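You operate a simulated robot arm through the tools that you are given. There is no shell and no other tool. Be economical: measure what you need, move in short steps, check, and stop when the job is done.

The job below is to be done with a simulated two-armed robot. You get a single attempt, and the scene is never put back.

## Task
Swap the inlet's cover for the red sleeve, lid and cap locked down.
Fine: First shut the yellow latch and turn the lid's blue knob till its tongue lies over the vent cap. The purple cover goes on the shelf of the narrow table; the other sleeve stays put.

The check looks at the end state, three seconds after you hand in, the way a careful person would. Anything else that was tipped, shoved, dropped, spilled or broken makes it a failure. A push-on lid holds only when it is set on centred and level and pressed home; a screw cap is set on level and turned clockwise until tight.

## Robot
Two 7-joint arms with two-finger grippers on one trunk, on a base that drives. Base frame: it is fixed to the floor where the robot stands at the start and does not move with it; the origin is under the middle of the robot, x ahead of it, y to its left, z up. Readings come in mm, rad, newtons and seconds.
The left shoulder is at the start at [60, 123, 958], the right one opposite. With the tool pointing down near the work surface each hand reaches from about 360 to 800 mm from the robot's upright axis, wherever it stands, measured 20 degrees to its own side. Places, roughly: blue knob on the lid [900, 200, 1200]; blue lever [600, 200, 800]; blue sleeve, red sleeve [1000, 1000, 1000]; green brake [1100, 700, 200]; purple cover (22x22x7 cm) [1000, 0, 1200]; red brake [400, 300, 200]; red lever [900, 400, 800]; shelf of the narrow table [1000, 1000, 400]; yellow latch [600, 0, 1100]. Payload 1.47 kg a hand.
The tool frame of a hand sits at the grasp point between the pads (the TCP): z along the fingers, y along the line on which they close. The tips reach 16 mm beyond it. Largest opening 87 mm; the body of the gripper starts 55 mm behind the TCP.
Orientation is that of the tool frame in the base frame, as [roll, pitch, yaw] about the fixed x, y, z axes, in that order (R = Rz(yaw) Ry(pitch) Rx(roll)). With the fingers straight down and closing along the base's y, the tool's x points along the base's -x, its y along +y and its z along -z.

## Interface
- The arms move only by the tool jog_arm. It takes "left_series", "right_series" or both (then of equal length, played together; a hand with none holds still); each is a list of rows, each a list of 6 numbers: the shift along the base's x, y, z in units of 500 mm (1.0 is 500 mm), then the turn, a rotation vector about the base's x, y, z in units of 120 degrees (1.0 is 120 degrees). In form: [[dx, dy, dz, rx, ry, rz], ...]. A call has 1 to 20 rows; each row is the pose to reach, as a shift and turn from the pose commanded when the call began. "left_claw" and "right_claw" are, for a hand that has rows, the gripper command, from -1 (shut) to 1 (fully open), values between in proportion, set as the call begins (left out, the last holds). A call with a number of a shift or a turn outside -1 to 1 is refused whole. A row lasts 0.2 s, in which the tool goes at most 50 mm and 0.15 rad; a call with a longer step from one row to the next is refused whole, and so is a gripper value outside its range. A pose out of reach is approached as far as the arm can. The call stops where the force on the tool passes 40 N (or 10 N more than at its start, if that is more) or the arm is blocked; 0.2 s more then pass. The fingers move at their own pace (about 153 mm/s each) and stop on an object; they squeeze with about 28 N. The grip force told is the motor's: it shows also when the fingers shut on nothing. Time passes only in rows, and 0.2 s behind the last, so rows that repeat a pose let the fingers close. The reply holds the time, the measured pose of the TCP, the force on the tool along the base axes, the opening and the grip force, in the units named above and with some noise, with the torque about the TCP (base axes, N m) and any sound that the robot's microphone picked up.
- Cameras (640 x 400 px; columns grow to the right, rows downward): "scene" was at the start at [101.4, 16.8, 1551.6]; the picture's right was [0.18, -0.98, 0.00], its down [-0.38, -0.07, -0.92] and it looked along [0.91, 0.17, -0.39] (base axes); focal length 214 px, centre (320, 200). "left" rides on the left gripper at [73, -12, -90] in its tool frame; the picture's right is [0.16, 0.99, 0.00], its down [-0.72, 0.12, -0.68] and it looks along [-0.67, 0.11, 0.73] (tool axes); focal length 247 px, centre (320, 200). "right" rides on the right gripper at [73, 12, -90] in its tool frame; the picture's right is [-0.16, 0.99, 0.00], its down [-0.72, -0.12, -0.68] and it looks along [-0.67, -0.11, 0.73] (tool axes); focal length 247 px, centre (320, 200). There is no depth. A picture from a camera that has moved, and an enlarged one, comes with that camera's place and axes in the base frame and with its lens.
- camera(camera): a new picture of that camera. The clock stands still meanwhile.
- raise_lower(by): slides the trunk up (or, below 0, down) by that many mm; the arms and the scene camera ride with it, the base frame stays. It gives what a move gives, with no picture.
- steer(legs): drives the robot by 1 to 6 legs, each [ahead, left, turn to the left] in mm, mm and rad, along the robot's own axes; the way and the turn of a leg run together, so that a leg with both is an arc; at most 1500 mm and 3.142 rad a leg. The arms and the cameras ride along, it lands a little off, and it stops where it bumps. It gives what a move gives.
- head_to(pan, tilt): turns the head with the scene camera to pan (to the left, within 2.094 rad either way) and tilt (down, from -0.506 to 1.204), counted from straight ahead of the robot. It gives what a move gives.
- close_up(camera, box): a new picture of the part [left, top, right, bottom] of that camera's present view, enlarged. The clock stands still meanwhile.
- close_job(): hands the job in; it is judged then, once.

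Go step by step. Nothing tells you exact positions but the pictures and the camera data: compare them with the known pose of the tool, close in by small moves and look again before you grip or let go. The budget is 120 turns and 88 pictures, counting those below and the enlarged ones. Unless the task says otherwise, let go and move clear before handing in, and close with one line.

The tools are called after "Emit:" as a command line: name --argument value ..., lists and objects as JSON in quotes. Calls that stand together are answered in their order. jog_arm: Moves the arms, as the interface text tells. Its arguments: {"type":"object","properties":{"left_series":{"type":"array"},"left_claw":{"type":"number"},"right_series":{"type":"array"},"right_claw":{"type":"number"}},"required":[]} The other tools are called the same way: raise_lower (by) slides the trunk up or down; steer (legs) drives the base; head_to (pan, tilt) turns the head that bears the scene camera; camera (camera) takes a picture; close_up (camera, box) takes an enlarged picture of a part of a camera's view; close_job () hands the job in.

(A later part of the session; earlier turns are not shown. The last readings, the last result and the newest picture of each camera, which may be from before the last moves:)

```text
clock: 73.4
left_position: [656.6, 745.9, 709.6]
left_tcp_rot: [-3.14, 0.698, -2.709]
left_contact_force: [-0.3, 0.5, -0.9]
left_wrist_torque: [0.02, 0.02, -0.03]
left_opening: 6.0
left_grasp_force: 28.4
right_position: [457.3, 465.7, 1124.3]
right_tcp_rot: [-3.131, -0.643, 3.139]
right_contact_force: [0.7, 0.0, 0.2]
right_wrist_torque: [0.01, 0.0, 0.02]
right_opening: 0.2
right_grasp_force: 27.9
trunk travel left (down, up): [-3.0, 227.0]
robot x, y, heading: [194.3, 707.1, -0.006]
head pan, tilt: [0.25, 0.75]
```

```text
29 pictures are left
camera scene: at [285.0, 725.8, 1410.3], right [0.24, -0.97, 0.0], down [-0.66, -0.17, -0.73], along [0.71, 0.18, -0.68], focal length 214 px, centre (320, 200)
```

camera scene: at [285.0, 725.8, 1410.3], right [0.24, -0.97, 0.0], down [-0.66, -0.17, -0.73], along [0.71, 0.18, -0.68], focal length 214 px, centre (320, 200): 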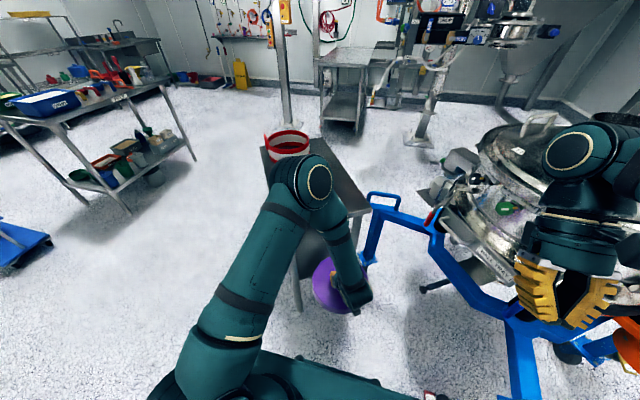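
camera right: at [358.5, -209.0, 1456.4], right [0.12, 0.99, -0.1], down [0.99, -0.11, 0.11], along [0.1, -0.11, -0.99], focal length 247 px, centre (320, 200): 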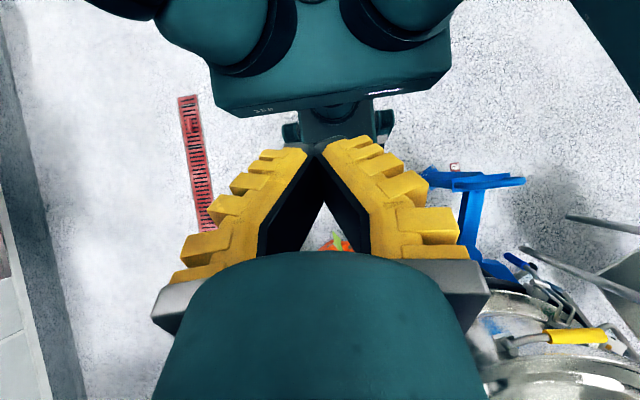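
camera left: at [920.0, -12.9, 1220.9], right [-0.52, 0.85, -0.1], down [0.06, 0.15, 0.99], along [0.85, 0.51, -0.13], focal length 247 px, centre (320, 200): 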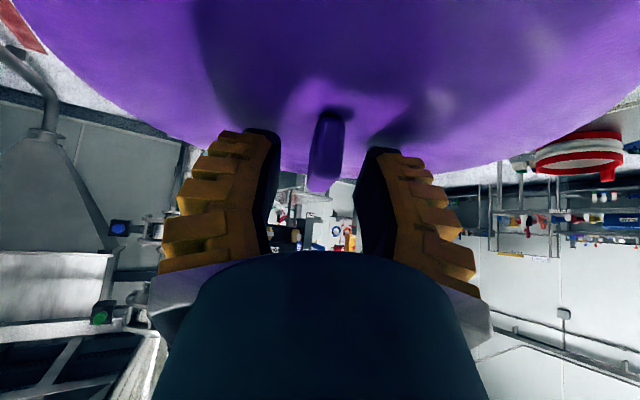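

The arm clears the table's front edge by estimate. I lower to shelf-entry height and slide halfway in.

Emit:
jog_arm --left_series '[[0, 0, -0.09, 0, 0, 0], [0, 0, -0.18, 0, 0, 0], [0, 0, -0.27, 0, 0, 0], [0, 0, -0.35, 0, 0, 0], [0.06, 0.038, -0.35, 0, 0, 0], [0.12, 0.076, -0.35, 0, 0, 0], [0.18, 0.114, -0.35, 0, 0, 0], [0.24, 0.152, -0.35, 0, 0, 0]]'

Emit:
head_to --pan 0.25 --tilt 0.9

Emit:
camera --camera "scene"

Emit:
camera --camera "left"

```text
clock: 75.2
left_position: [778.4, 824.9, 535.4]
left_tcp_rot: [3.14, 0.697, -2.71]
left_contact_force: [-0.3, -0.2, -1.4]
left_wrist_torque: [0.0, 0.04, 0.02]
left_opening: 6.0
left_grasp_force: 27.9
right_position: [458.3, 466.0, 1124.4]
right_tcp_rot: [-3.133, -0.644, 3.14]
right_contact_force: [-1.0, -0.1, -0.4]
right_wrist_torque: [0.0, -0.01, 0.04]
right_opening: 0.1
right_grasp_force: 28.2
trunk travel left (down, up): [-3.0, 227.0]
robot x, y, heading: [192.6, 703.1, -0.003]
head pan, tilt: [0.25, 0.75]
```

```text
clock: 75.9
left_position: [778.0, 824.4, 534.9]
left_tcp_rot: [-3.141, 0.696, -2.71]
left_contact_force: [0.6, -0.7, -1.5]
left_wrist_torque: [0.04, 0.02, 0.01]
left_opening: 6.2
left_grasp_force: 27.7
right_position: [457.7, 465.1, 1122.3]
right_tcp_rot: [-3.132, -0.642, 3.14]
right_contact_force: [-0.5, -0.3, 0.2]
right_wrist_torque: [0.02, 0.01, 0.04]
right_opening: 0.0
right_grasp_force: 27.9
trunk travel left (down, up): [-3.0, 227.0]
robot x, y, heading: [191.8, 704.0, -0.005]
head pan, tilt: [0.25, 0.901]
```

```text
28 pictures are left
camera scene: at [277.4, 723.9, 1398.5], right [0.24, -0.97, 0.0], down [-0.76, -0.19, -0.62], along [0.6, 0.15, -0.78], focal length 214 px, centre (320, 200)
```

scene: 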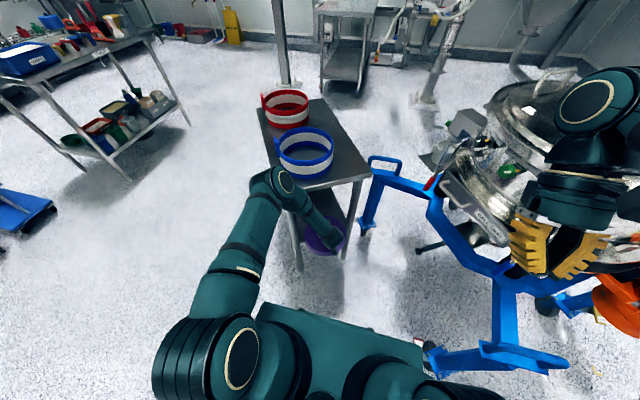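

```text
27 pictures are left
camera left: at [679.2, 766.0, 557.5], right [-0.52, 0.85, -0.1], down [0.06, 0.15, 0.99], along [0.85, 0.51, -0.13], focal length 247 px, centre (320, 200)
```

left: 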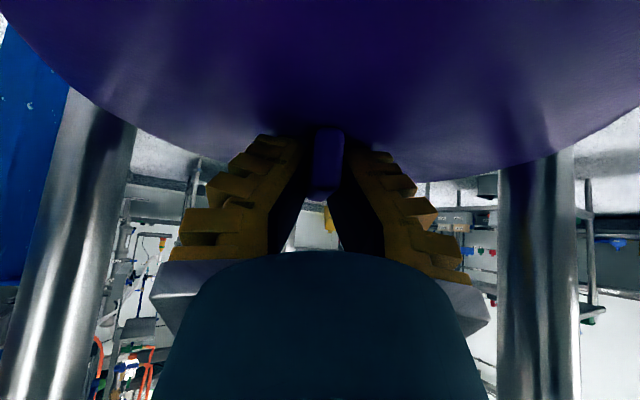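

The cover is centred between the front legs, but the forearm would come too near the table edge. I withdraw, back the robot 100 mm so the arm is straighter, and enter again.

Emit:
jog_arm --left_series '[[-0.06, -0.038, 0, 0, 0, 0], [-0.12, -0.076, 0, 0, 0, 0], [-0.18, -0.114, 0, 0, 0, 0], [-0.24, -0.152, 0, 0, 0, 0]]'

Emit:
steer --legs '[[-100, 0, 0]]'

Emit:
jog_arm --left_series '[[0.08, 0, 0, 0, 0, 0], [0.16, 0, 0, 0, 0, 0], [0.2, 0, 0, 0, 0, 0], [0.26, 0.038, 0, 0, 0, 0], [0.32, 0.076, 0, 0, 0, 0], [0.38, 0.114, 0, 0, 0, 0], [0.44, 0.152, 0, 0, 0, 0]]'

Emit:
camera --camera "left"

Emit:
camera --camera "scene"

```text
clock: 76.9
left_position: [656.3, 748.5, 536.9]
left_tcp_rot: [3.141, 0.698, -2.71]
left_contact_force: [0.3, 0.2, -1.4]
left_wrist_torque: [-0.02, -0.01, -0.02]
left_opening: 5.9
left_grasp_force: 27.9
right_position: [457.3, 465.2, 1124.5]
right_tcp_rot: [-3.133, -0.643, 3.139]
right_contact_force: [-0.7, -0.4, 0.0]
right_wrist_torque: [0.02, -0.03, -0.01]
right_opening: 0.0
right_grasp_force: 28.2
trunk travel left (down, up): [-3.0, 227.0]
robot x, y, heading: [194.6, 705.4, -0.006]
head pan, tilt: [0.25, 0.901]
```

```text
clock: 78.0
left_position: [556.6, 748.7, 537.5]
left_tcp_rot: [-3.14, 0.696, -2.708]
left_contact_force: [-0.2, -0.6, -0.8]
left_wrist_torque: [0.0, 0.0, 0.0]
left_opening: 5.9
left_grasp_force: 27.9
right_position: [356.3, 465.3, 1123.2]
right_tcp_rot: [-3.132, -0.644, 3.14]
right_contact_force: [-0.5, -0.4, -0.5]
right_wrist_torque: [0.01, -0.01, 0.0]
right_opening: 0.1
right_grasp_force: 27.8
trunk travel left (down, up): [-3.0, 227.0]
robot x, y, heading: [93.0, 705.0, -0.006]
head pan, tilt: [0.25, 0.901]
```

```text
clock: 79.6
left_position: [774.0, 826.9, 535.8]
left_tcp_rot: [3.141, 0.695, -2.712]
left_contact_force: [-0.7, -0.2, -1.4]
left_wrist_torque: [0.02, -0.02, 0.01]
left_opening: 5.6
left_grasp_force: 28.1
right_position: [356.3, 466.8, 1124.2]
right_tcp_rot: [-3.134, -0.644, 3.139]
right_contact_force: [0.6, -0.3, 0.0]
right_wrist_torque: [-0.04, -0.03, -0.01]
right_opening: 0.1
right_grasp_force: 27.9
trunk travel left (down, up): [-3.0, 227.0]
robot x, y, heading: [92.5, 704.8, -0.005]
head pan, tilt: [0.25, 0.901]
```

```text
26 pictures are left
camera left: at [677.7, 768.4, 557.6], right [-0.52, 0.85, -0.1], down [0.06, 0.15, 0.99], along [0.85, 0.51, -0.13], focal length 247 px, centre (320, 200)
```

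left: 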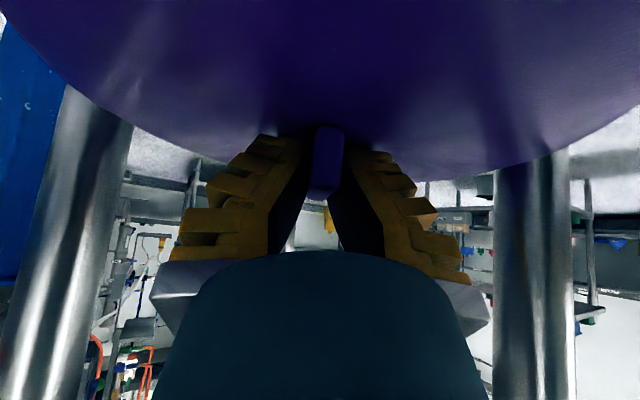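

```text
25 pictures are left
camera scene: at [177.5, 724.5, 1398.5], right [0.24, -0.97, 0.0], down [-0.76, -0.19, -0.62], along [0.6, 0.15, -0.78], focal length 214 px, centre (320, 200)
```

scene: 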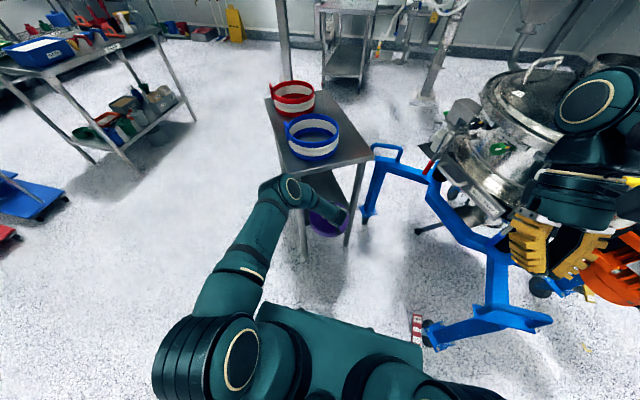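

The cover sits about 12 mm to the left of the legs' midline; I trim that and advance carefully through the legs.

Emit:
jog_arm --left_series '[[0.012, -0.02, 0, 0, 0, 0], [0.045, 0.001, 0, 0, 0, 0], [0.079, 0.023, 0, 0, 0, 0], [0.113, 0.044, 0, 0, 0, 0]]'

Emit:
camera --camera "left"

```text
clock: 80.6
left_position: [831.2, 847.9, 535.1]
left_tcp_rot: [3.141, 0.698, -2.71]
left_contact_force: [0.0, 0.7, -0.5]
left_wrist_torque: [-0.01, -0.07, 0.0]
left_opening: 5.8
left_grasp_force: 27.6
right_position: [357.4, 466.9, 1123.0]
right_tcp_rot: [-3.132, -0.644, 3.14]
right_contact_force: [0.9, -0.3, -0.3]
right_wrist_torque: [-0.01, -0.04, -0.02]
right_opening: 0.2
right_grasp_force: 27.8
trunk travel left (down, up): [-3.0, 227.0]
robot x, y, heading: [94.6, 705.9, -0.0]
head pan, tilt: [0.25, 0.901]
```

```text
24 pictures are left
camera left: at [734.2, 789.3, 558.0], right [-0.52, 0.85, -0.1], down [0.06, 0.15, 0.99], along [0.85, 0.51, -0.13], focal length 247 px, centre (320, 200)
```

left: 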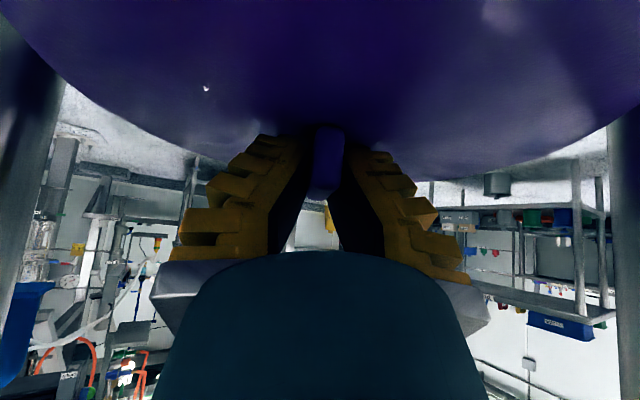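

Clear gap of roughly 270 mm, and centred. I slide in 90 mm more and lower until it touches the shelf.

Emit:
jog_arm --left_series '[[0.04, 0.025, 0, 0, 0, 0], [0.08, 0.05, 0, 0, 0, 0], [0.12, 0.075, 0, 0, 0, 0], [0.156, 0.098, 0, 0, 0, 0]]'

Emit:
jog_arm --left_series '[[0, 0, -0.02, 0, 0, 0], [0, 0, -0.04, 0, 0, 0], [0, 0, -0.06, 0, 0, 0], [0, 0, -0.07, 0, 0, 0], [0, 0, -0.08, 0, 0, 0]]'

Emit:
camera --camera "left"

Emit:
close_up --camera "scene" --box '[240, 70, 400, 270]'

```text
clock: 81.6
left_position: [895.9, 900.6, 542.8]
left_tcp_rot: [-3.141, 0.697, -2.708]
left_contact_force: [0.1, -0.4, -1.8]
left_wrist_torque: [-0.01, -0.06, -0.01]
left_opening: 6.1
left_grasp_force: 28.1
left hand out of reach, approached as far as the arm can: row 4
right_position: [357.1, 466.2, 1124.3]
right_tcp_rot: [-3.133, -0.642, 3.14]
right_contact_force: [0.8, 0.3, -0.5]
right_wrist_torque: [0.02, 0.0, 0.0]
right_opening: 0.0
right_grasp_force: 27.6
trunk travel left (down, up): [-3.0, 227.0]
robot x, y, heading: [95.5, 703.3, -0.004]
head pan, tilt: [0.25, 0.901]
```

```text
clock: 82.8
left_position: [887.0, 901.8, 525.8]
left_tcp_rot: [-3.14, 0.699, -2.709]
left_contact_force: [0.1, 0.1, -1.6]
left_wrist_torque: [0.02, 0.0, -0.01]
left_opening: 5.9
left_grasp_force: 28.2
left hand out of reach, approached as far as the arm can: row 1, 2, 3, 4, 5
right_position: [357.7, 466.1, 1124.7]
right_tcp_rot: [-3.133, -0.644, 3.139]
right_contact_force: [0.3, 0.4, 0.8]
right_wrist_torque: [0.01, 0.01, 0.01]
right_opening: 0.0
right_grasp_force: 28.2
trunk travel left (down, up): [-3.0, 227.0]
robot x, y, heading: [95.1, 703.5, -0.006]
head pan, tilt: [0.25, 0.901]
```

```text
23 pictures are left
camera left: at [789.1, 844.5, 546.9], right [-0.52, 0.85, -0.1], down [0.06, 0.15, 0.99], along [0.85, 0.51, -0.13], focal length 247 px, centre (320, 200)
```

left: 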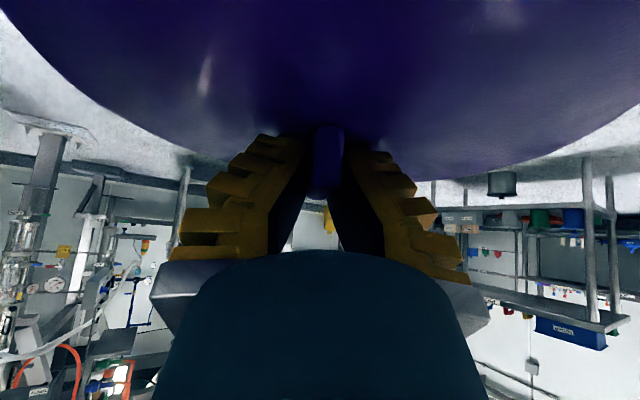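

```text
2.00 times, centred on (320, 170) of scene
camera zoom: at [177.4, 724.4, 1398.5], right [0.24, -0.97, 0.0], down [-0.76, -0.19, -0.62], along [0.6, 0.15, -0.78], focal length 429 px, centre (320, 260)
```

zoom: 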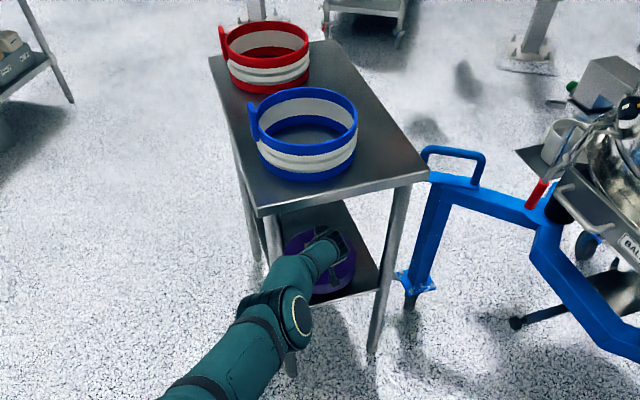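

The arm is at full stretch over the shelf. I nudge the base 40 mm ahead and lower again.

Emit:
steer --legs '[[42, 0, 0]]'

Emit:
jog_arm --left_series '[[0, 0, -0.02, 0, 0, 0], [0, 0, -0.04, 0, 0, 0], [0, 0, -0.05, 0, 0, 0], [0, 0, -0.06, 0, 0, 0], [0, 0, -0.07, 0, 0, 0], [0, 0, -0.08, 0, 0, 0], [0, 0, -0.09, 0, 0, 0]]'

Emit:
close_up --camera "scene" --box '[260, 130, 380, 270]'

```text
clock: 83.7
left_position: [929.8, 903.5, 524.1]
left_tcp_rot: [3.141, 0.695, -2.712]
left_contact_force: [-0.3, -0.4, -1.4]
left_wrist_torque: [0.01, -0.08, 0.02]
left_opening: 6.2
left_grasp_force: 28.0
right_position: [400.6, 466.3, 1122.6]
right_tcp_rot: [-3.133, -0.645, 3.14]
right_contact_force: [0.9, 0.2, -0.1]
right_wrist_torque: [0.0, 0.0, -0.04]
right_opening: 0.0
right_grasp_force: 28.3
trunk travel left (down, up): [-3.0, 227.0]
robot x, y, heading: [136.1, 707.2, -0.002]
head pan, tilt: [0.25, 0.901]
```

```text
clock: 85.3
left_position: [921.2, 905.4, 512.3]
left_tcp_rot: [3.142, 0.697, -2.709]
left_contact_force: [-0.3, 0.7, -0.7]
left_wrist_torque: [0.01, 0.0, -0.02]
left_opening: 5.8
left_grasp_force: 28.2
left hand out of reach, approached as far as the arm can: row 1, 2, 3, 4, 5, 6, 7
right_position: [400.3, 465.4, 1123.8]
right_tcp_rot: [-3.134, -0.644, 3.141]
right_contact_force: [-0.3, 0.2, -0.1]
right_wrist_torque: [-0.01, -0.01, 0.03]
right_opening: 0.0
right_grasp_force: 27.5
trunk travel left (down, up): [-3.0, 227.0]
robot x, y, heading: [136.2, 706.9, -0.007]
head pan, tilt: [0.25, 0.901]
```

```text
2.86 times, centred on (320, 200) of scene
camera zoom: at [219.5, 724.2, 1398.5], right [0.24, -0.97, 0.0], down [-0.76, -0.19, -0.62], along [0.6, 0.15, -0.78], focal length 613 px, centre (320, 200)
```

zoom: 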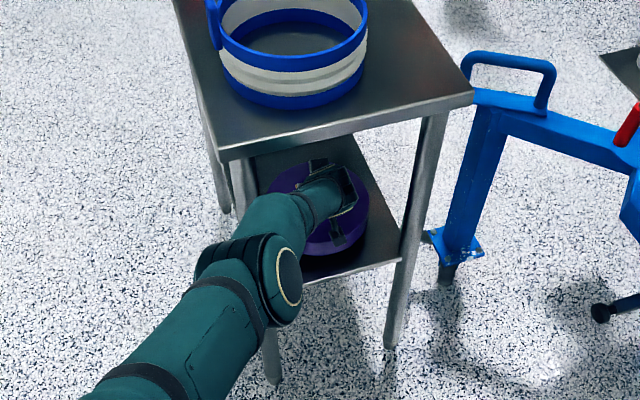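

Emit:
steer --legs '[[45, 0, 0]]'

Emit:
jog_arm --left_series '[[-0.03, -0.004, 0, 0, 0, 0], [-0.06, -0.008, -0.01, 0, 0, 0], [-0.07, -0.01, -0.02, 0, 0, 0], [-0.07, -0.01, -0.03, 0, 0, 0], [-0.07, -0.01, -0.04, 0, 0, 0], [-0.07, -0.01, -0.05, 0, 0, 0], [-0.07, -0.01, -0.06, 0, 0, 0], [-0.07, -0.01, -0.07, 0, 0, 0], [-0.07, -0.01, -0.08, 0, 0, 0]]'

Emit:
camera --camera "left"

```text
clock: 86.2
left_position: [967.9, 904.3, 511.6]
left_tcp_rot: [3.14, 0.695, -2.711]
left_contact_force: [-0.1, -0.5, -0.6]
left_wrist_torque: [0.0, -0.02, 0.01]
left_opening: 5.5
left_grasp_force: 28.6
right_position: [445.6, 465.0, 1123.7]
right_tcp_rot: [-3.133, -0.647, 3.139]
right_contact_force: [-0.7, 0.2, -0.1]
right_wrist_torque: [0.02, 0.02, -0.01]
right_opening: 0.0
right_grasp_force: 27.5
trunk travel left (down, up): [-3.0, 227.0]
robot x, y, heading: [176.7, 705.9, -0.008]
head pan, tilt: [0.25, 0.901]
```

```text
clock: 88.2
left_position: [932.8, 898.4, 477.2]
left_tcp_rot: [-3.141, 0.707, -2.708]
left_contact_force: [-6.0, 1.7, 26.4]
left_wrist_torque: [0.11, -0.06, -0.07]
left_opening: 6.1
left_grasp_force: 27.7
right_position: [441.3, 464.4, 1125.3]
right_tcp_rot: [-3.135, -0.643, 3.139]
right_contact_force: [-0.3, 0.0, -0.3]
right_wrist_torque: [-0.02, 0.03, -0.01]
right_opening: 0.0
right_grasp_force: 27.8
trunk travel left (down, up): [-3.0, 227.0]
robot x, y, heading: [180.1, 703.2, -0.009]
head pan, tilt: [0.25, 0.901]
```

```text
20 pictures are left
camera left: at [835.5, 841.4, 498.1], right [-0.52, 0.85, -0.1], down [0.05, 0.15, 0.99], along [0.85, 0.51, -0.12], focal length 247 px, centre (320, 200)
```

left: 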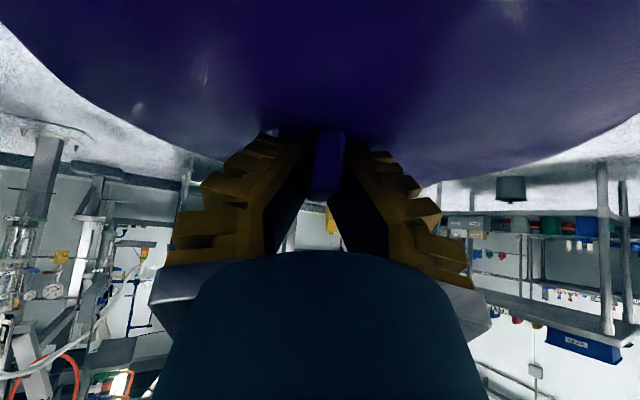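

It rests on the shelf (26 N contact at z 477). I open, draw the hand back along its own axis, and exit the way it came.

Emit:
jog_arm --left_series '[[0, 0, 0.004, 0, 0, 0], [0, 0, 0.004, 0, 0, 0], [0, 0, 0.004, 0, 0, 0], [-0.02, -0.009, 0.03, 0, 0, 0], [-0.05, -0.023, 0.07, 0, 0, 0], [-0.11, -0.06, 0.1, 0, 0, 0], [-0.18, -0.105, 0.11, 0, 0, 0], [-0.25, -0.15, 0.11, 0, 0, 0], [-0.33, -0.195, 0.11, 0, 0, 0], [-0.41, -0.24, 0.11, 0, 0, 0], [-0.49, -0.29, 0.11, 0, 0, 0], [-0.55, -0.32, 0.11, 0, 0, 0]]' --left_claw 0

Emit:
close_up --camera "scene" --box '[240, 60, 400, 270]'

```text
clock: 90.8
left_position: [653.7, 740.2, 525.8]
left_tcp_rot: [3.141, 0.697, -2.712]
left_contact_force: [0.0, -0.4, 0.5]
left_wrist_torque: [-0.02, 0.0, -0.01]
left_opening: 49.1
left_grasp_force: 3.7
right_position: [444.8, 466.6, 1124.7]
right_tcp_rot: [-3.133, -0.645, 3.139]
right_contact_force: [0.8, 0.7, -0.1]
right_wrist_torque: [0.01, -0.01, 0.01]
right_opening: 0.2
right_grasp_force: 28.2
trunk travel left (down, up): [-3.0, 227.0]
robot x, y, heading: [183.2, 710.3, -0.003]
head pan, tilt: [0.25, 0.901]
```

```text
1.90 times, centred on (320, 165) of scene
camera zoom: at [264.3, 723.7, 1398.5], right [0.24, -0.97, 0.0], down [-0.76, -0.19, -0.62], along [0.6, 0.15, -0.78], focal length 408 px, centre (320, 267)
```

zoom: 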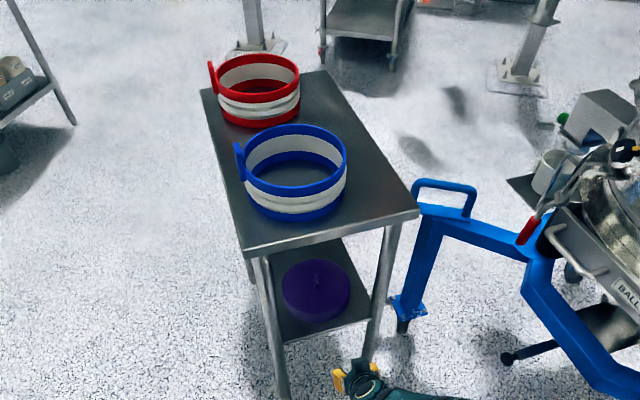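

The cover stands on the shelf. The red sleeve's centre is about (1165, 1100), rim top z≈928, Ø≈205. I raise up, straighten the hand, and drive nearer the table.

Emit:
jog_arm --left_series '[[-0.04, 0, 0.06, 0, 0, 0], [-0.06, 0, 0.15, 0, 0, 0], [-0.06, 0, 0.24, 0, 0, 0], [-0.06, 0, 0.33, -0.028, 0.06, 0], [-0.06, 0, 0.42, -0.056, 0.12, 0], [-0.06, 0, 0.51, -0.083, 0.181, 0], [-0.06, 0, 0.6, -0.111, 0.242, 0], [-0.06, 0, 0.69, -0.139, 0.303, 0], [-0.06, 0, 0.78, -0.139, 0.303, 0], [-0.06, 0, 0.86, -0.139, 0.303, 0]]' --left_claw 1

Emit:
raise_lower --by 220

Emit:
steer --legs '[[0, 95, 0], [215, 0, 0]]'

```text
clock: 93.0
left_position: [624.0, 739.4, 959.9]
left_tcp_rot: [3.14, -0.001, -2.709]
left_contact_force: [1.3, -0.3, 0.6]
left_wrist_torque: [-0.03, 0.0, 0.02]
left_opening: 87.0
left_grasp_force: 0.0
right_position: [443.5, 465.9, 1124.7]
right_tcp_rot: [-3.133, -0.644, 3.139]
right_contact_force: [-0.4, 0.5, 0.0]
right_wrist_torque: [0.02, 0.01, -0.02]
right_opening: 0.0
right_grasp_force: 27.7
trunk travel left (down, up): [-3.0, 227.0]
robot x, y, heading: [182.6, 707.3, -0.005]
head pan, tilt: [0.25, 0.901]
```

```text
clock: 95.3
left_position: [626.0, 739.2, 1177.7]
left_tcp_rot: [-3.141, -0.002, -2.709]
left_contact_force: [-0.6, 1.1, -0.7]
left_wrist_torque: [-0.02, 0.01, 0.01]
left_opening: 87.1
left_grasp_force: 0.1
right_position: [443.9, 464.7, 1344.4]
right_tcp_rot: [-3.135, -0.644, 3.139]
right_contact_force: [0.0, -0.1, -0.4]
right_wrist_torque: [-0.01, 0.04, 0.04]
right_opening: 0.1
right_grasp_force: 27.9
trunk travel left (down, up): [-223.0, 7.0]
robot x, y, heading: [183.4, 704.8, -0.006]
head pan, tilt: [0.25, 0.901]
```

```text
clock: 98.1
left_position: [840.9, 831.4, 1178.6]
left_tcp_rot: [-3.141, -0.001, -2.709]
left_contact_force: [0.7, 0.3, 0.3]
left_wrist_torque: [0.02, -0.01, -0.01]
left_opening: 87.2
left_grasp_force: 0.0
right_position: [661.4, 558.3, 1344.6]
right_tcp_rot: [-3.134, -0.645, 3.141]
right_contact_force: [0.0, 0.3, 0.3]
right_wrist_torque: [0.01, 0.01, 0.03]
right_opening: 0.0
right_grasp_force: 28.5
trunk travel left (down, up): [-223.0, 7.0]
robot x, y, heading: [392.4, 797.6, -0.005]
head pan, tilt: [0.25, 0.901]
```

Emit:
jog_arm --left_series '[[0.055, 0.043, -0.03, 0, 0, -0.065], [0.11, 0.086, -0.06, 0, 0, -0.13], [0.165, 0.129, -0.09, 0, 0, -0.195], [0.22, 0.172, -0.13, 0, 0, -0.26], [0.275, 0.215, -0.17, 0, 0, -0.325], [0.33, 0.258, -0.21, 0, 0, -0.39], [0.385, 0.301, -0.25, 0, 0, -0.455], [0.44, 0.344, -0.29, 0, 0, -0.52], [0.49, 0.387, -0.33, 0, 0, -0.582]]'

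Emit:
camera --camera "left"

Emit:
close_up --camera "scene" --box '[220, 40, 440, 220]'

```text
clock: 100.1
left_position: [1085.0, 1027.6, 1014.0]
left_tcp_rot: [3.142, 0.001, 2.352]
left_contact_force: [-0.2, -0.1, -1.0]
left_wrist_torque: [0.0, 0.0, -0.01]
left_opening: 87.1
left_grasp_force: 0.1
right_position: [662.0, 558.8, 1343.1]
right_tcp_rot: [-3.132, -0.645, 3.141]
right_contact_force: [-0.1, 0.2, 0.1]
right_wrist_torque: [-0.02, -0.02, 0.01]
right_opening: 0.0
right_grasp_force: 27.7
trunk travel left (down, up): [-223.0, 7.0]
robot x, y, heading: [396.8, 798.5, -0.003]
head pan, tilt: [0.25, 0.901]
```

```text
18 pictures are left
camera left: at [1025.6, 1070.6, 1104.0], right [0.59, 0.81, 0.0], down [0.59, -0.43, 0.68], along [0.55, -0.4, -0.73], focal length 247 px, centre (320, 200)
```

left: 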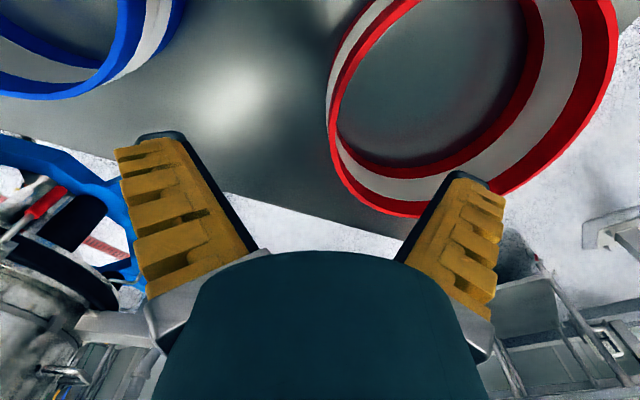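

```text
2.22 times, centred on (330, 130) of scene
camera zoom: at [481.4, 817.5, 1618.4], right [0.24, -0.97, 0.0], down [-0.76, -0.19, -0.62], along [0.6, 0.15, -0.78], focal length 477 px, centre (298, 356)
```

zoom: 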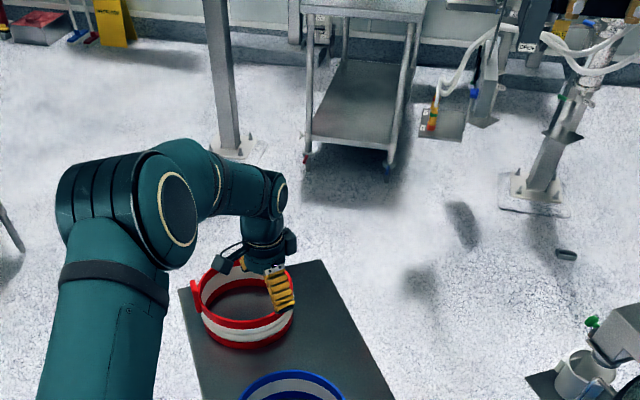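

Ring centre is about (1160, 1103), radius ~99 at the rim. I move the fingers astride the near-right wall and lower.

Emit:
jog_arm --left_series '[[0.016, 0.016, -0.06, 0, 0, 0], [0.016, 0.016, -0.12, 0, 0, 0], [0.016, 0.016, -0.17, 0, 0, 0]]'

Emit:
camera --camera "left"

```text
clock: 100.9
left_position: [1094.1, 1035.3, 929.0]
left_tcp_rot: [3.141, -0.003, 2.354]
left_contact_force: [0.6, 0.6, -0.5]
left_wrist_torque: [0.0, -0.01, 0.02]
left_opening: 86.9
left_grasp_force: 0.1
right_position: [661.6, 558.0, 1343.2]
right_tcp_rot: [-3.134, -0.645, 3.14]
right_contact_force: [0.9, 0.7, -0.5]
right_wrist_torque: [-0.01, 0.03, -0.01]
right_opening: 0.0
right_grasp_force: 27.4
trunk travel left (down, up): [-223.0, 7.0]
robot x, y, heading: [390.5, 799.9, -0.005]
head pan, tilt: [0.25, 0.901]
```

```text
16 pictures are left
camera left: at [1033.7, 1078.3, 1018.2], right [0.59, 0.81, 0.0], down [0.59, -0.43, 0.68], along [0.55, -0.4, -0.73], focal length 247 px, centre (320, 200)
```

left: 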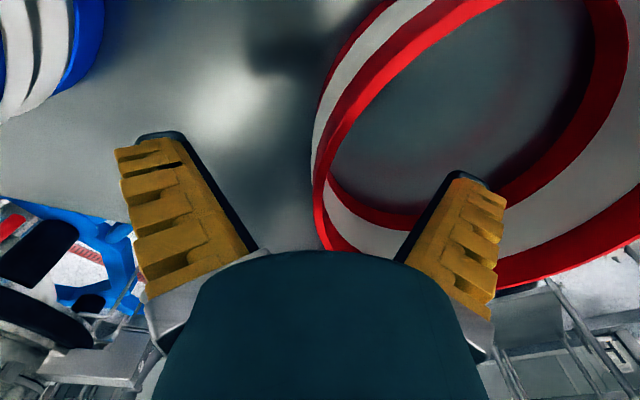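

The rim is right at the grasp point. I lower 13 mm and close, then lift slightly.

Emit:
jog_arm --left_series '[[0, 0, -0.026, 0, 0, 0]]'

Emit:
jog_arm --left_series '[[0, 0, 0, 0, 0, 0], [0, 0, 0, 0, 0, 0], [0, 0, 0, 0, 0, 0], [0, 0, 0, 0, 0, 0]]' --left_claw -1

Emit:
jog_arm --left_series '[[0, 0, 0.02, 0, 0, 0], [0, 0, 0.06, 0, 0, 0], [0, 0, 0.14, 0, 0, 0], [0, 0, 0.22, 0, 0, 0], [-0.04, -0.04, 0.28, 0, 0, 0], [-0.1, -0.06, 0.34, 0, 0, 0], [-0.16, -0.08, 0.4, 0, 0, 0]]'

Emit:
close_up --camera "scene" --box '[200, 20, 440, 240]'

```text
clock: 101.3
left_position: [1092.0, 1035.4, 916.3]
left_tcp_rot: [3.142, 0.001, 2.355]
left_contact_force: [0.8, 0.6, -0.3]
left_wrist_torque: [-0.03, 0.02, 0.02]
left_opening: 86.9
left_grasp_force: 0.2
right_position: [661.3, 558.6, 1343.7]
right_tcp_rot: [-3.132, -0.642, 3.14]
right_contact_force: [-0.5, -0.5, -1.0]
right_wrist_torque: [0.01, 0.02, 0.0]
right_opening: 0.0
right_grasp_force: 27.9
trunk travel left (down, up): [-223.0, 7.0]
robot x, y, heading: [393.8, 799.6, -0.006]
head pan, tilt: [0.25, 0.901]
```

```text
clock: 102.3
left_position: [1092.5, 1035.5, 917.2]
left_tcp_rot: [3.141, -0.001, 2.355]
left_contact_force: [0.1, 0.4, 2.5]
left_wrist_torque: [-0.03, 0.0, 0.23]
left_opening: 6.3
left_grasp_force: 27.6
right_position: [660.9, 557.9, 1344.0]
right_tcp_rot: [-3.132, -0.644, 3.14]
right_contact_force: [-0.3, -0.8, 0.5]
right_wrist_torque: [-0.03, -0.02, -0.01]
right_opening: 0.1
right_grasp_force: 27.4
trunk travel left (down, up): [-223.0, 7.0]
robot x, y, heading: [398.5, 799.1, 0.001]
head pan, tilt: [0.25, 0.901]
```

```text
clock: 103.9
left_position: [1013.3, 992.1, 1117.1]
left_tcp_rot: [3.14, 0.001, 2.356]
left_contact_force: [-0.9, 0.3, -1.0]
left_wrist_torque: [-0.11, 0.03, 0.04]
left_opening: 6.0
left_grasp_force: 28.4
right_position: [658.8, 558.2, 1344.5]
right_tcp_rot: [-3.133, -0.643, 3.139]
right_contact_force: [-1.0, 0.0, 0.0]
right_wrist_torque: [0.05, -0.07, 0.02]
right_opening: 0.0
right_grasp_force: 27.8
trunk travel left (down, up): [-223.0, 7.0]
robot x, y, heading: [393.5, 799.3, -0.006]
head pan, tilt: [0.25, 0.901]
```

```text
1.82 times, centred on (320, 130) of scene
camera zoom: at [478.5, 816.2, 1618.6], right [0.24, -0.97, 0.0], down [-0.76, -0.19, -0.62], along [0.6, 0.15, -0.78], focal length 390 px, centre (320, 327)
```

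zoom: 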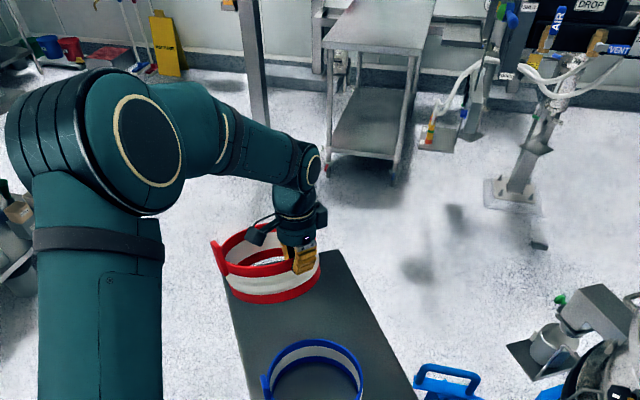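

The red sleeve is held level. I raise and retract it, then drive back, right and forward to the vessel by the earlier route.

Emit:
jog_arm --left_series '[[-0.06, 0, 0.06, 0, 0, 0], [-0.12, 0, 0.12, 0, 0, 0], [-0.18, 0, 0.18, 0, 0, 0], [-0.24, 0, 0.24, 0, 0, 0], [-0.3, 0, 0.3, 0, 0, 0], [-0.36, 0, 0.36, 0, 0, 0], [-0.42, 0, 0.4, 0, 0, 0]]'

Emit:
steer --legs '[[-350, 0, 0], [0, -1020, 0]]'

```text
clock: 105.5
left_position: [802.0, 994.5, 1315.8]
left_tcp_rot: [3.141, 0.0, 2.357]
left_contact_force: [-0.4, 0.4, -1.4]
left_wrist_torque: [-0.12, 0.08, 0.01]
left_opening: 5.6
left_grasp_force: 27.8
right_position: [660.7, 557.7, 1344.8]
right_tcp_rot: [-3.133, -0.644, 3.139]
right_contact_force: [-0.8, -0.3, 0.1]
right_wrist_torque: [0.0, 0.0, 0.0]
right_opening: 0.0
right_grasp_force: 28.1
trunk travel left (down, up): [-223.0, 7.0]
robot x, y, heading: [396.1, 799.8, -0.008]
head pan, tilt: [0.25, 0.901]
```

```text
clock: 116.9
left_position: [449.5, -52.9, 1316.0]
left_tcp_rot: [3.141, -0.002, 2.356]
left_contact_force: [-0.1, 0.5, -1.3]
left_wrist_torque: [-0.11, 0.05, 0.01]
left_opening: 6.0
left_grasp_force: 28.1
right_position: [304.5, -488.9, 1343.7]
right_tcp_rot: [-3.133, -0.645, 3.14]
right_contact_force: [-0.6, -0.2, -0.4]
right_wrist_torque: [0.0, 0.02, -0.04]
right_opening: 0.0
right_grasp_force: 27.5
trunk travel left (down, up): [-223.0, 7.0]
robot x, y, heading: [44.4, -246.9, -0.004]
head pan, tilt: [0.25, 0.901]
```

Emit:
steer --legs '[[262, 0, 0]]'

Emit:
jog_arm --left_series '[[0.08, 0.01, 0, 0, 0, 0], [0.16, 0.02, 0, 0, 0, 0], [0.24, 0.04, 0, 0, 0, 0], [0.32, 0.05, -0.01, 0, 0, 0], [0.4, 0.06, -0.02, 0, 0, 0], [0.46, 0.06, -0.03, 0, 0, 0]]'

Emit:
head_to --pan 0.35 --tilt 0.65

Emit:
camera --camera "scene"

Emit:
camera --camera "left"

```text
clock: 118.8
left_position: [709.6, -51.7, 1316.3]
left_tcp_rot: [3.141, -0.001, 2.359]
left_contact_force: [0.2, -0.1, -0.9]
left_wrist_torque: [-0.07, 0.07, -0.02]
left_opening: 5.8
left_grasp_force: 27.4
right_position: [569.2, -487.4, 1343.2]
right_tcp_rot: [-3.132, -0.644, -3.14]
right_contact_force: [-0.5, -0.3, 0.0]
right_wrist_torque: [0.02, -0.01, 0.0]
right_opening: 0.1
right_grasp_force: 28.2
trunk travel left (down, up): [-223.0, 7.0]
robot x, y, heading: [304.2, -248.2, 0.007]
head pan, tilt: [0.25, 0.901]
```

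```text
clock: 120.2
left_position: [942.9, -20.0, 1300.1]
left_tcp_rot: [3.141, -0.002, 2.359]
left_contact_force: [0.9, 0.0, -1.1]
left_wrist_torque: [-0.1, 0.07, -0.02]
left_opening: 6.0
left_grasp_force: 27.8
right_position: [570.2, -488.5, 1344.2]
right_tcp_rot: [-3.132, -0.646, -3.137]
right_contact_force: [0.5, -0.1, -0.7]
right_wrist_torque: [0.02, 0.01, 0.02]
right_opening: 0.0
right_grasp_force: 28.0
trunk travel left (down, up): [-223.0, 7.0]
robot x, y, heading: [305.7, -249.2, 0.005]
head pan, tilt: [0.25, 0.901]
```

```text
clock: 120.9
left_position: [940.1, -20.0, 1300.7]
left_tcp_rot: [3.141, 0.001, 2.359]
left_contact_force: [-0.8, 0.6, -1.9]
left_wrist_torque: [-0.12, 0.06, -0.03]
left_opening: 5.8
left_grasp_force: 28.1
right_position: [567.6, -488.3, 1344.2]
right_tcp_rot: [-3.132, -0.643, -3.138]
right_contact_force: [-0.9, -0.4, 0.1]
right_wrist_torque: [-0.01, -0.01, 0.03]
right_opening: 0.4
right_grasp_force: 28.0
trunk travel left (down, up): [-223.0, 7.0]
robot x, y, heading: [305.7, -249.7, -0.001]
head pan, tilt: [0.351, 0.649]
```

```text
14 pictures are left
camera scene: at [395.6, -219.0, 1638.9], right [0.34, -0.94, 0.0], down [-0.57, -0.21, -0.8], along [0.75, 0.27, -0.61], focal length 214 px, centre (320, 200)
```

scene: 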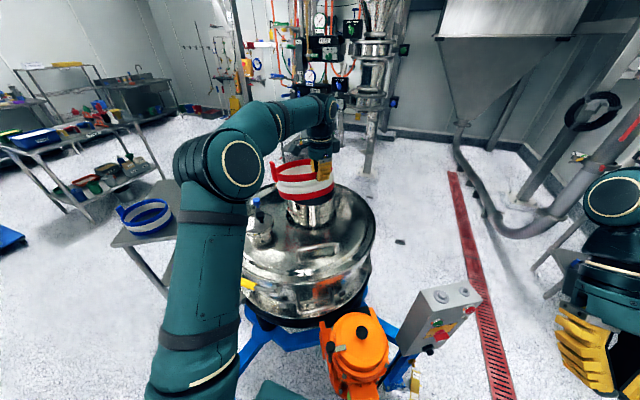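

```text
13 pictures are left
camera left: at [880.7, 22.6, 1390.7], right [0.58, 0.81, 0.0], down [0.6, -0.43, 0.68], along [0.55, -0.4, -0.73], focal length 247 px, centre (320, 200)
```

left: 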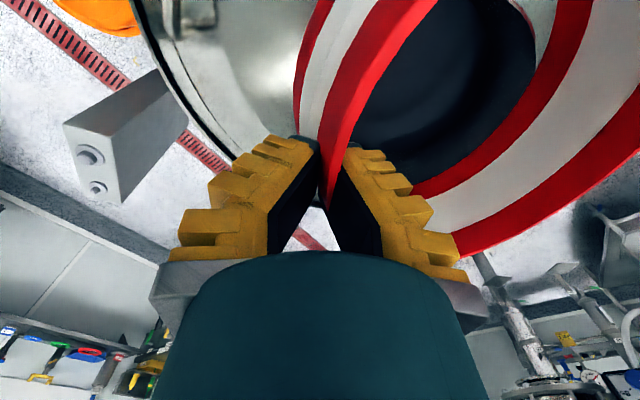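

Emit:
close_up --camera "scene" --box '[255, 145, 355, 240]'

```text
4.21 times, centred on (305, 192) of scene
camera zoom: at [395.6, -219.0, 1638.9], right [0.34, -0.94, 0.0], down [-0.57, -0.21, -0.8], along [0.75, 0.27, -0.61], focal length 903 px, centre (383, 232)
```

zoom: 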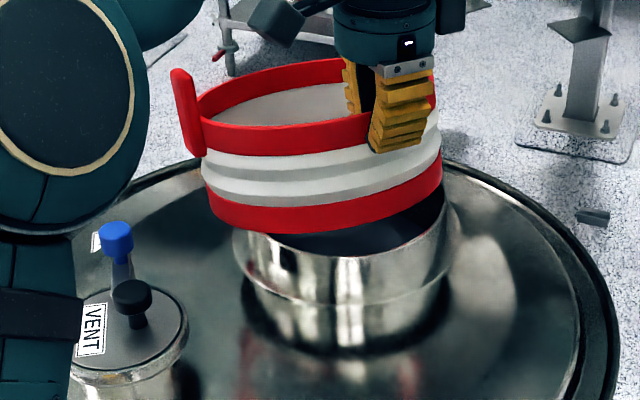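

The sleeve seems to droop away from the grip by roughly 15–20°. I tilt the hand to raise its far side and check.

Emit:
jog_arm --left_series '[[0, 0, 0, 0.035, -0.035, 0], [0, 0, 0, 0.07, -0.07, 0], [0, 0, 0, 0.106, -0.106, 0]]'

Emit:
close_up --camera "scene" --box '[255, 145, 355, 240]'

```text
clock: 121.7
left_position: [940.5, -21.0, 1301.1]
left_tcp_rot: [2.827, 0.001, 2.36]
left_contact_force: [-0.9, 0.3, -0.8]
left_wrist_torque: [-0.15, 0.09, 0.0]
left_opening: 5.8
left_grasp_force: 28.1
right_position: [569.5, -487.5, 1345.2]
right_tcp_rot: [-3.132, -0.646, -3.138]
right_contact_force: [-0.3, 0.0, 0.0]
right_wrist_torque: [0.01, 0.0, 0.01]
right_opening: 0.0
right_grasp_force: 28.0
trunk travel left (down, up): [-223.0, 7.0]
robot x, y, heading: [304.4, -252.4, 0.002]
head pan, tilt: [0.351, 0.649]
```

```text
4.21 times, centred on (305, 192) of scene
camera zoom: at [395.0, -219.6, 1639.1], right [0.34, -0.94, 0.0], down [-0.57, -0.21, -0.8], along [0.75, 0.27, -0.6], focal length 903 px, centre (383, 232)
```

zoom: 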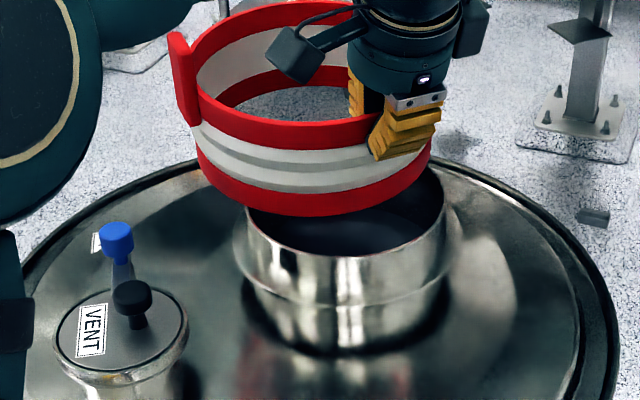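

Now it is over-tilted by about 9°; I take back half and compare again.

Emit:
jog_arm --left_series '[[0, 0, 0, -0.025, 0.025, 0], [0.004, 0, -0.02, -0.05, 0.05, 0], [0.006, 0, -0.06, -0.05, 0.05, 0], [0.006, 0, -0.09, -0.05, 0.05, 0]]'

Emit:
close_up --camera "scene" --box '[270, 155, 345, 235]'

```text
clock: 122.7
left_position: [943.6, -21.3, 1256.7]
left_tcp_rot: [2.976, 0.0, 2.361]
left_contact_force: [-0.8, 1.3, -1.6]
left_wrist_torque: [-0.09, 0.07, 0.02]
left_opening: 5.9
left_grasp_force: 28.2
right_position: [569.5, -487.8, 1343.9]
right_tcp_rot: [-3.132, -0.643, -3.139]
right_contact_force: [-1.0, -0.5, -1.2]
right_wrist_torque: [-0.01, -0.04, 0.0]
right_opening: 0.1
right_grasp_force: 27.5
trunk travel left (down, up): [-223.0, 7.0]
robot x, y, heading: [303.1, -249.0, 0.003]
head pan, tilt: [0.351, 0.649]
```

```text
5.00 times, centred on (308, 195) of scene
camera zoom: at [395.7, -218.9, 1639.0], right [0.34, -0.94, 0.0], down [-0.57, -0.21, -0.8], along [0.75, 0.27, -0.6], focal length 1072 px, centre (382, 225)
```

zoom: 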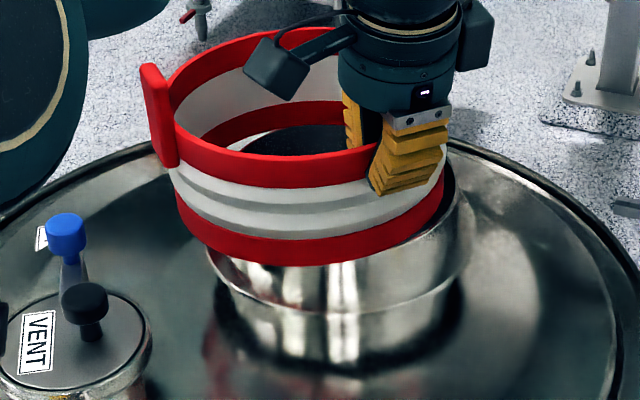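

The sleeve is nearly level (about 2–3° droop) and its centre is about (1006, 59), versus the inlet at (1018, 45). I correct position and tilt, slightly raised, and look from both cameras.

Emit:
jog_arm --left_series '[[0, 0, 0.02, 0.015, -0.015, 0], [0.024, -0.028, 0.024, 0.015, -0.015, 0]]'

Emit:
camera --camera "left"

Emit:
close_up --camera "scene" --box '[270, 155, 345, 235]'

```text
clock: 123.3
left_position: [955.8, -36.0, 1266.9]
left_tcp_rot: [2.93, 0.0, 2.36]
left_contact_force: [-0.5, -0.7, -1.0]
left_wrist_torque: [-0.14, 0.08, -0.01]
left_opening: 5.9
left_grasp_force: 28.1
right_position: [569.6, -489.2, 1343.6]
right_tcp_rot: [-3.133, -0.647, -3.136]
right_contact_force: [0.2, 0.7, 0.3]
right_wrist_torque: [0.01, -0.01, -0.02]
right_opening: 0.0
right_grasp_force: 28.1
trunk travel left (down, up): [-223.0, 7.0]
robot x, y, heading: [303.3, -249.8, 0.001]
head pan, tilt: [0.351, 0.649]
```

```text
9 pictures are left
camera left: at [882.5, -5.9, 1352.3], right [0.57, 0.8, 0.21], down [0.49, -0.53, 0.69], along [0.66, -0.29, -0.69], focal length 247 px, centre (320, 200)
```

left: 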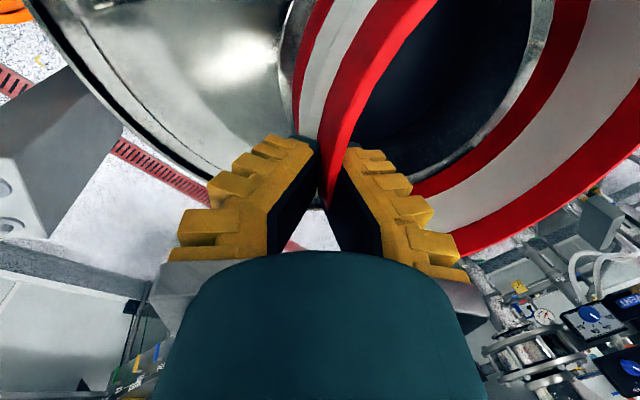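

```text
5.00 times, centred on (308, 195) of scene
camera zoom: at [397.2, -219.8, 1638.9], right [0.34, -0.94, 0.0], down [-0.57, -0.21, -0.8], along [0.75, 0.27, -0.61], focal length 1072 px, centre (382, 225)
```

zoom: 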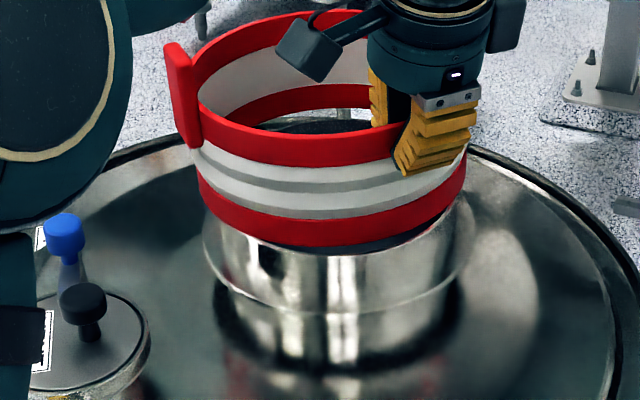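

The sleeve looks aligned with the collar within a few mm. I lower gently and watch the forces.

Emit:
jog_arm --left_series '[[0.002, 0.002, -0.01, 0, 0, 0], [0.002, 0.002, -0.02, 0, 0, 0], [0.002, 0.002, -0.03, 0, 0, 0], [0.002, 0.002, -0.04, 0, 0, 0], [0.002, 0.002, -0.05, 0, 0, 0], [0.002, 0.002, -0.06, 0, 0, 0], [0.002, 0.002, -0.07, 0, 0, 0]]'

Emit:
close_up --camera "scene" --box '[270, 155, 345, 235]'

```text
clock: 124.9
left_position: [957.5, -34.8, 1231.9]
left_tcp_rot: [2.93, -0.001, 2.359]
left_contact_force: [4.6, -0.7, -2.3]
left_wrist_torque: [-0.25, -0.12, -0.2]
left_opening: 6.3
left_grasp_force: 28.4
right_position: [569.8, -489.0, 1343.4]
right_tcp_rot: [-3.132, -0.645, -3.139]
right_contact_force: [-0.3, 0.0, -0.4]
right_wrist_torque: [0.04, -0.02, 0.01]
right_opening: 0.0
right_grasp_force: 28.0
trunk travel left (down, up): [-223.0, 7.0]
robot x, y, heading: [303.4, -247.3, -0.004]
head pan, tilt: [0.351, 0.649]
```

```text
5.00 times, centred on (308, 195) of scene
camera zoom: at [396.5, -219.1, 1638.9], right [0.34, -0.94, 0.0], down [-0.57, -0.21, -0.8], along [0.75, 0.27, -0.61], focal length 1072 px, centre (382, 225)
```

zoom: 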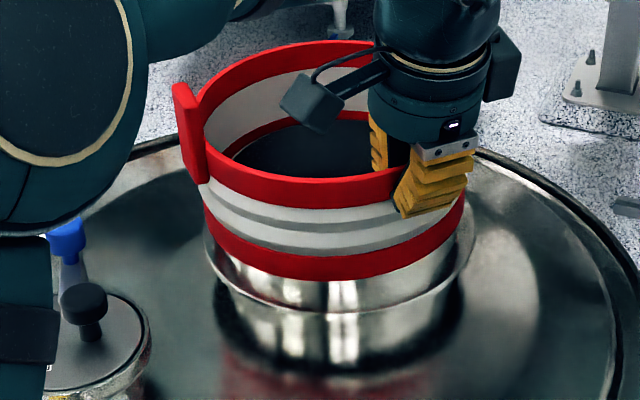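

It slides over the collar with little force. I continue down to contact.

Emit:
jog_arm --left_series '[[0.004, 0, -0.01, 0, 0, 0], [0.005, 0, -0.02, 0, 0, 0], [0.005, 0, -0.03, 0, 0, 0], [0.005, 0, -0.04, 0, 0, 0], [0.005, 0, -0.05, 0, 0, 0], [0.005, 0, -0.06, 0, 0, 0]]'

Emit:
close_up --camera "scene" --box '[270, 155, 345, 235]'

```text
clock: 126.3
left_position: [959.6, -36.4, 1205.6]
left_tcp_rot: [2.927, 0.003, 2.36]
left_contact_force: [1.6, -6.1, 13.4]
left_wrist_torque: [0.44, 0.54, 0.01]
left_opening: 5.9
left_grasp_force: 28.5
right_position: [568.2, -489.6, 1344.4]
right_tcp_rot: [-3.134, -0.646, -3.137]
right_contact_force: [0.1, 0.1, -0.4]
right_wrist_torque: [0.0, 0.0, 0.01]
right_opening: 0.2
right_grasp_force: 27.7
trunk travel left (down, up): [-223.0, 7.0]
robot x, y, heading: [306.2, -251.3, 0.006]
head pan, tilt: [0.351, 0.649]
```

```text
5.00 times, centred on (308, 195) of scene
camera zoom: at [394.2, -220.6, 1639.3], right [0.34, -0.94, 0.0], down [-0.57, -0.21, -0.8], along [0.75, 0.27, -0.6], focal length 1072 px, centre (382, 225)
```

zoom: 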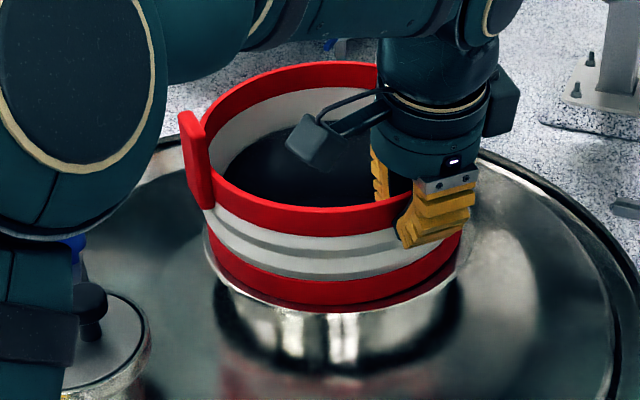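

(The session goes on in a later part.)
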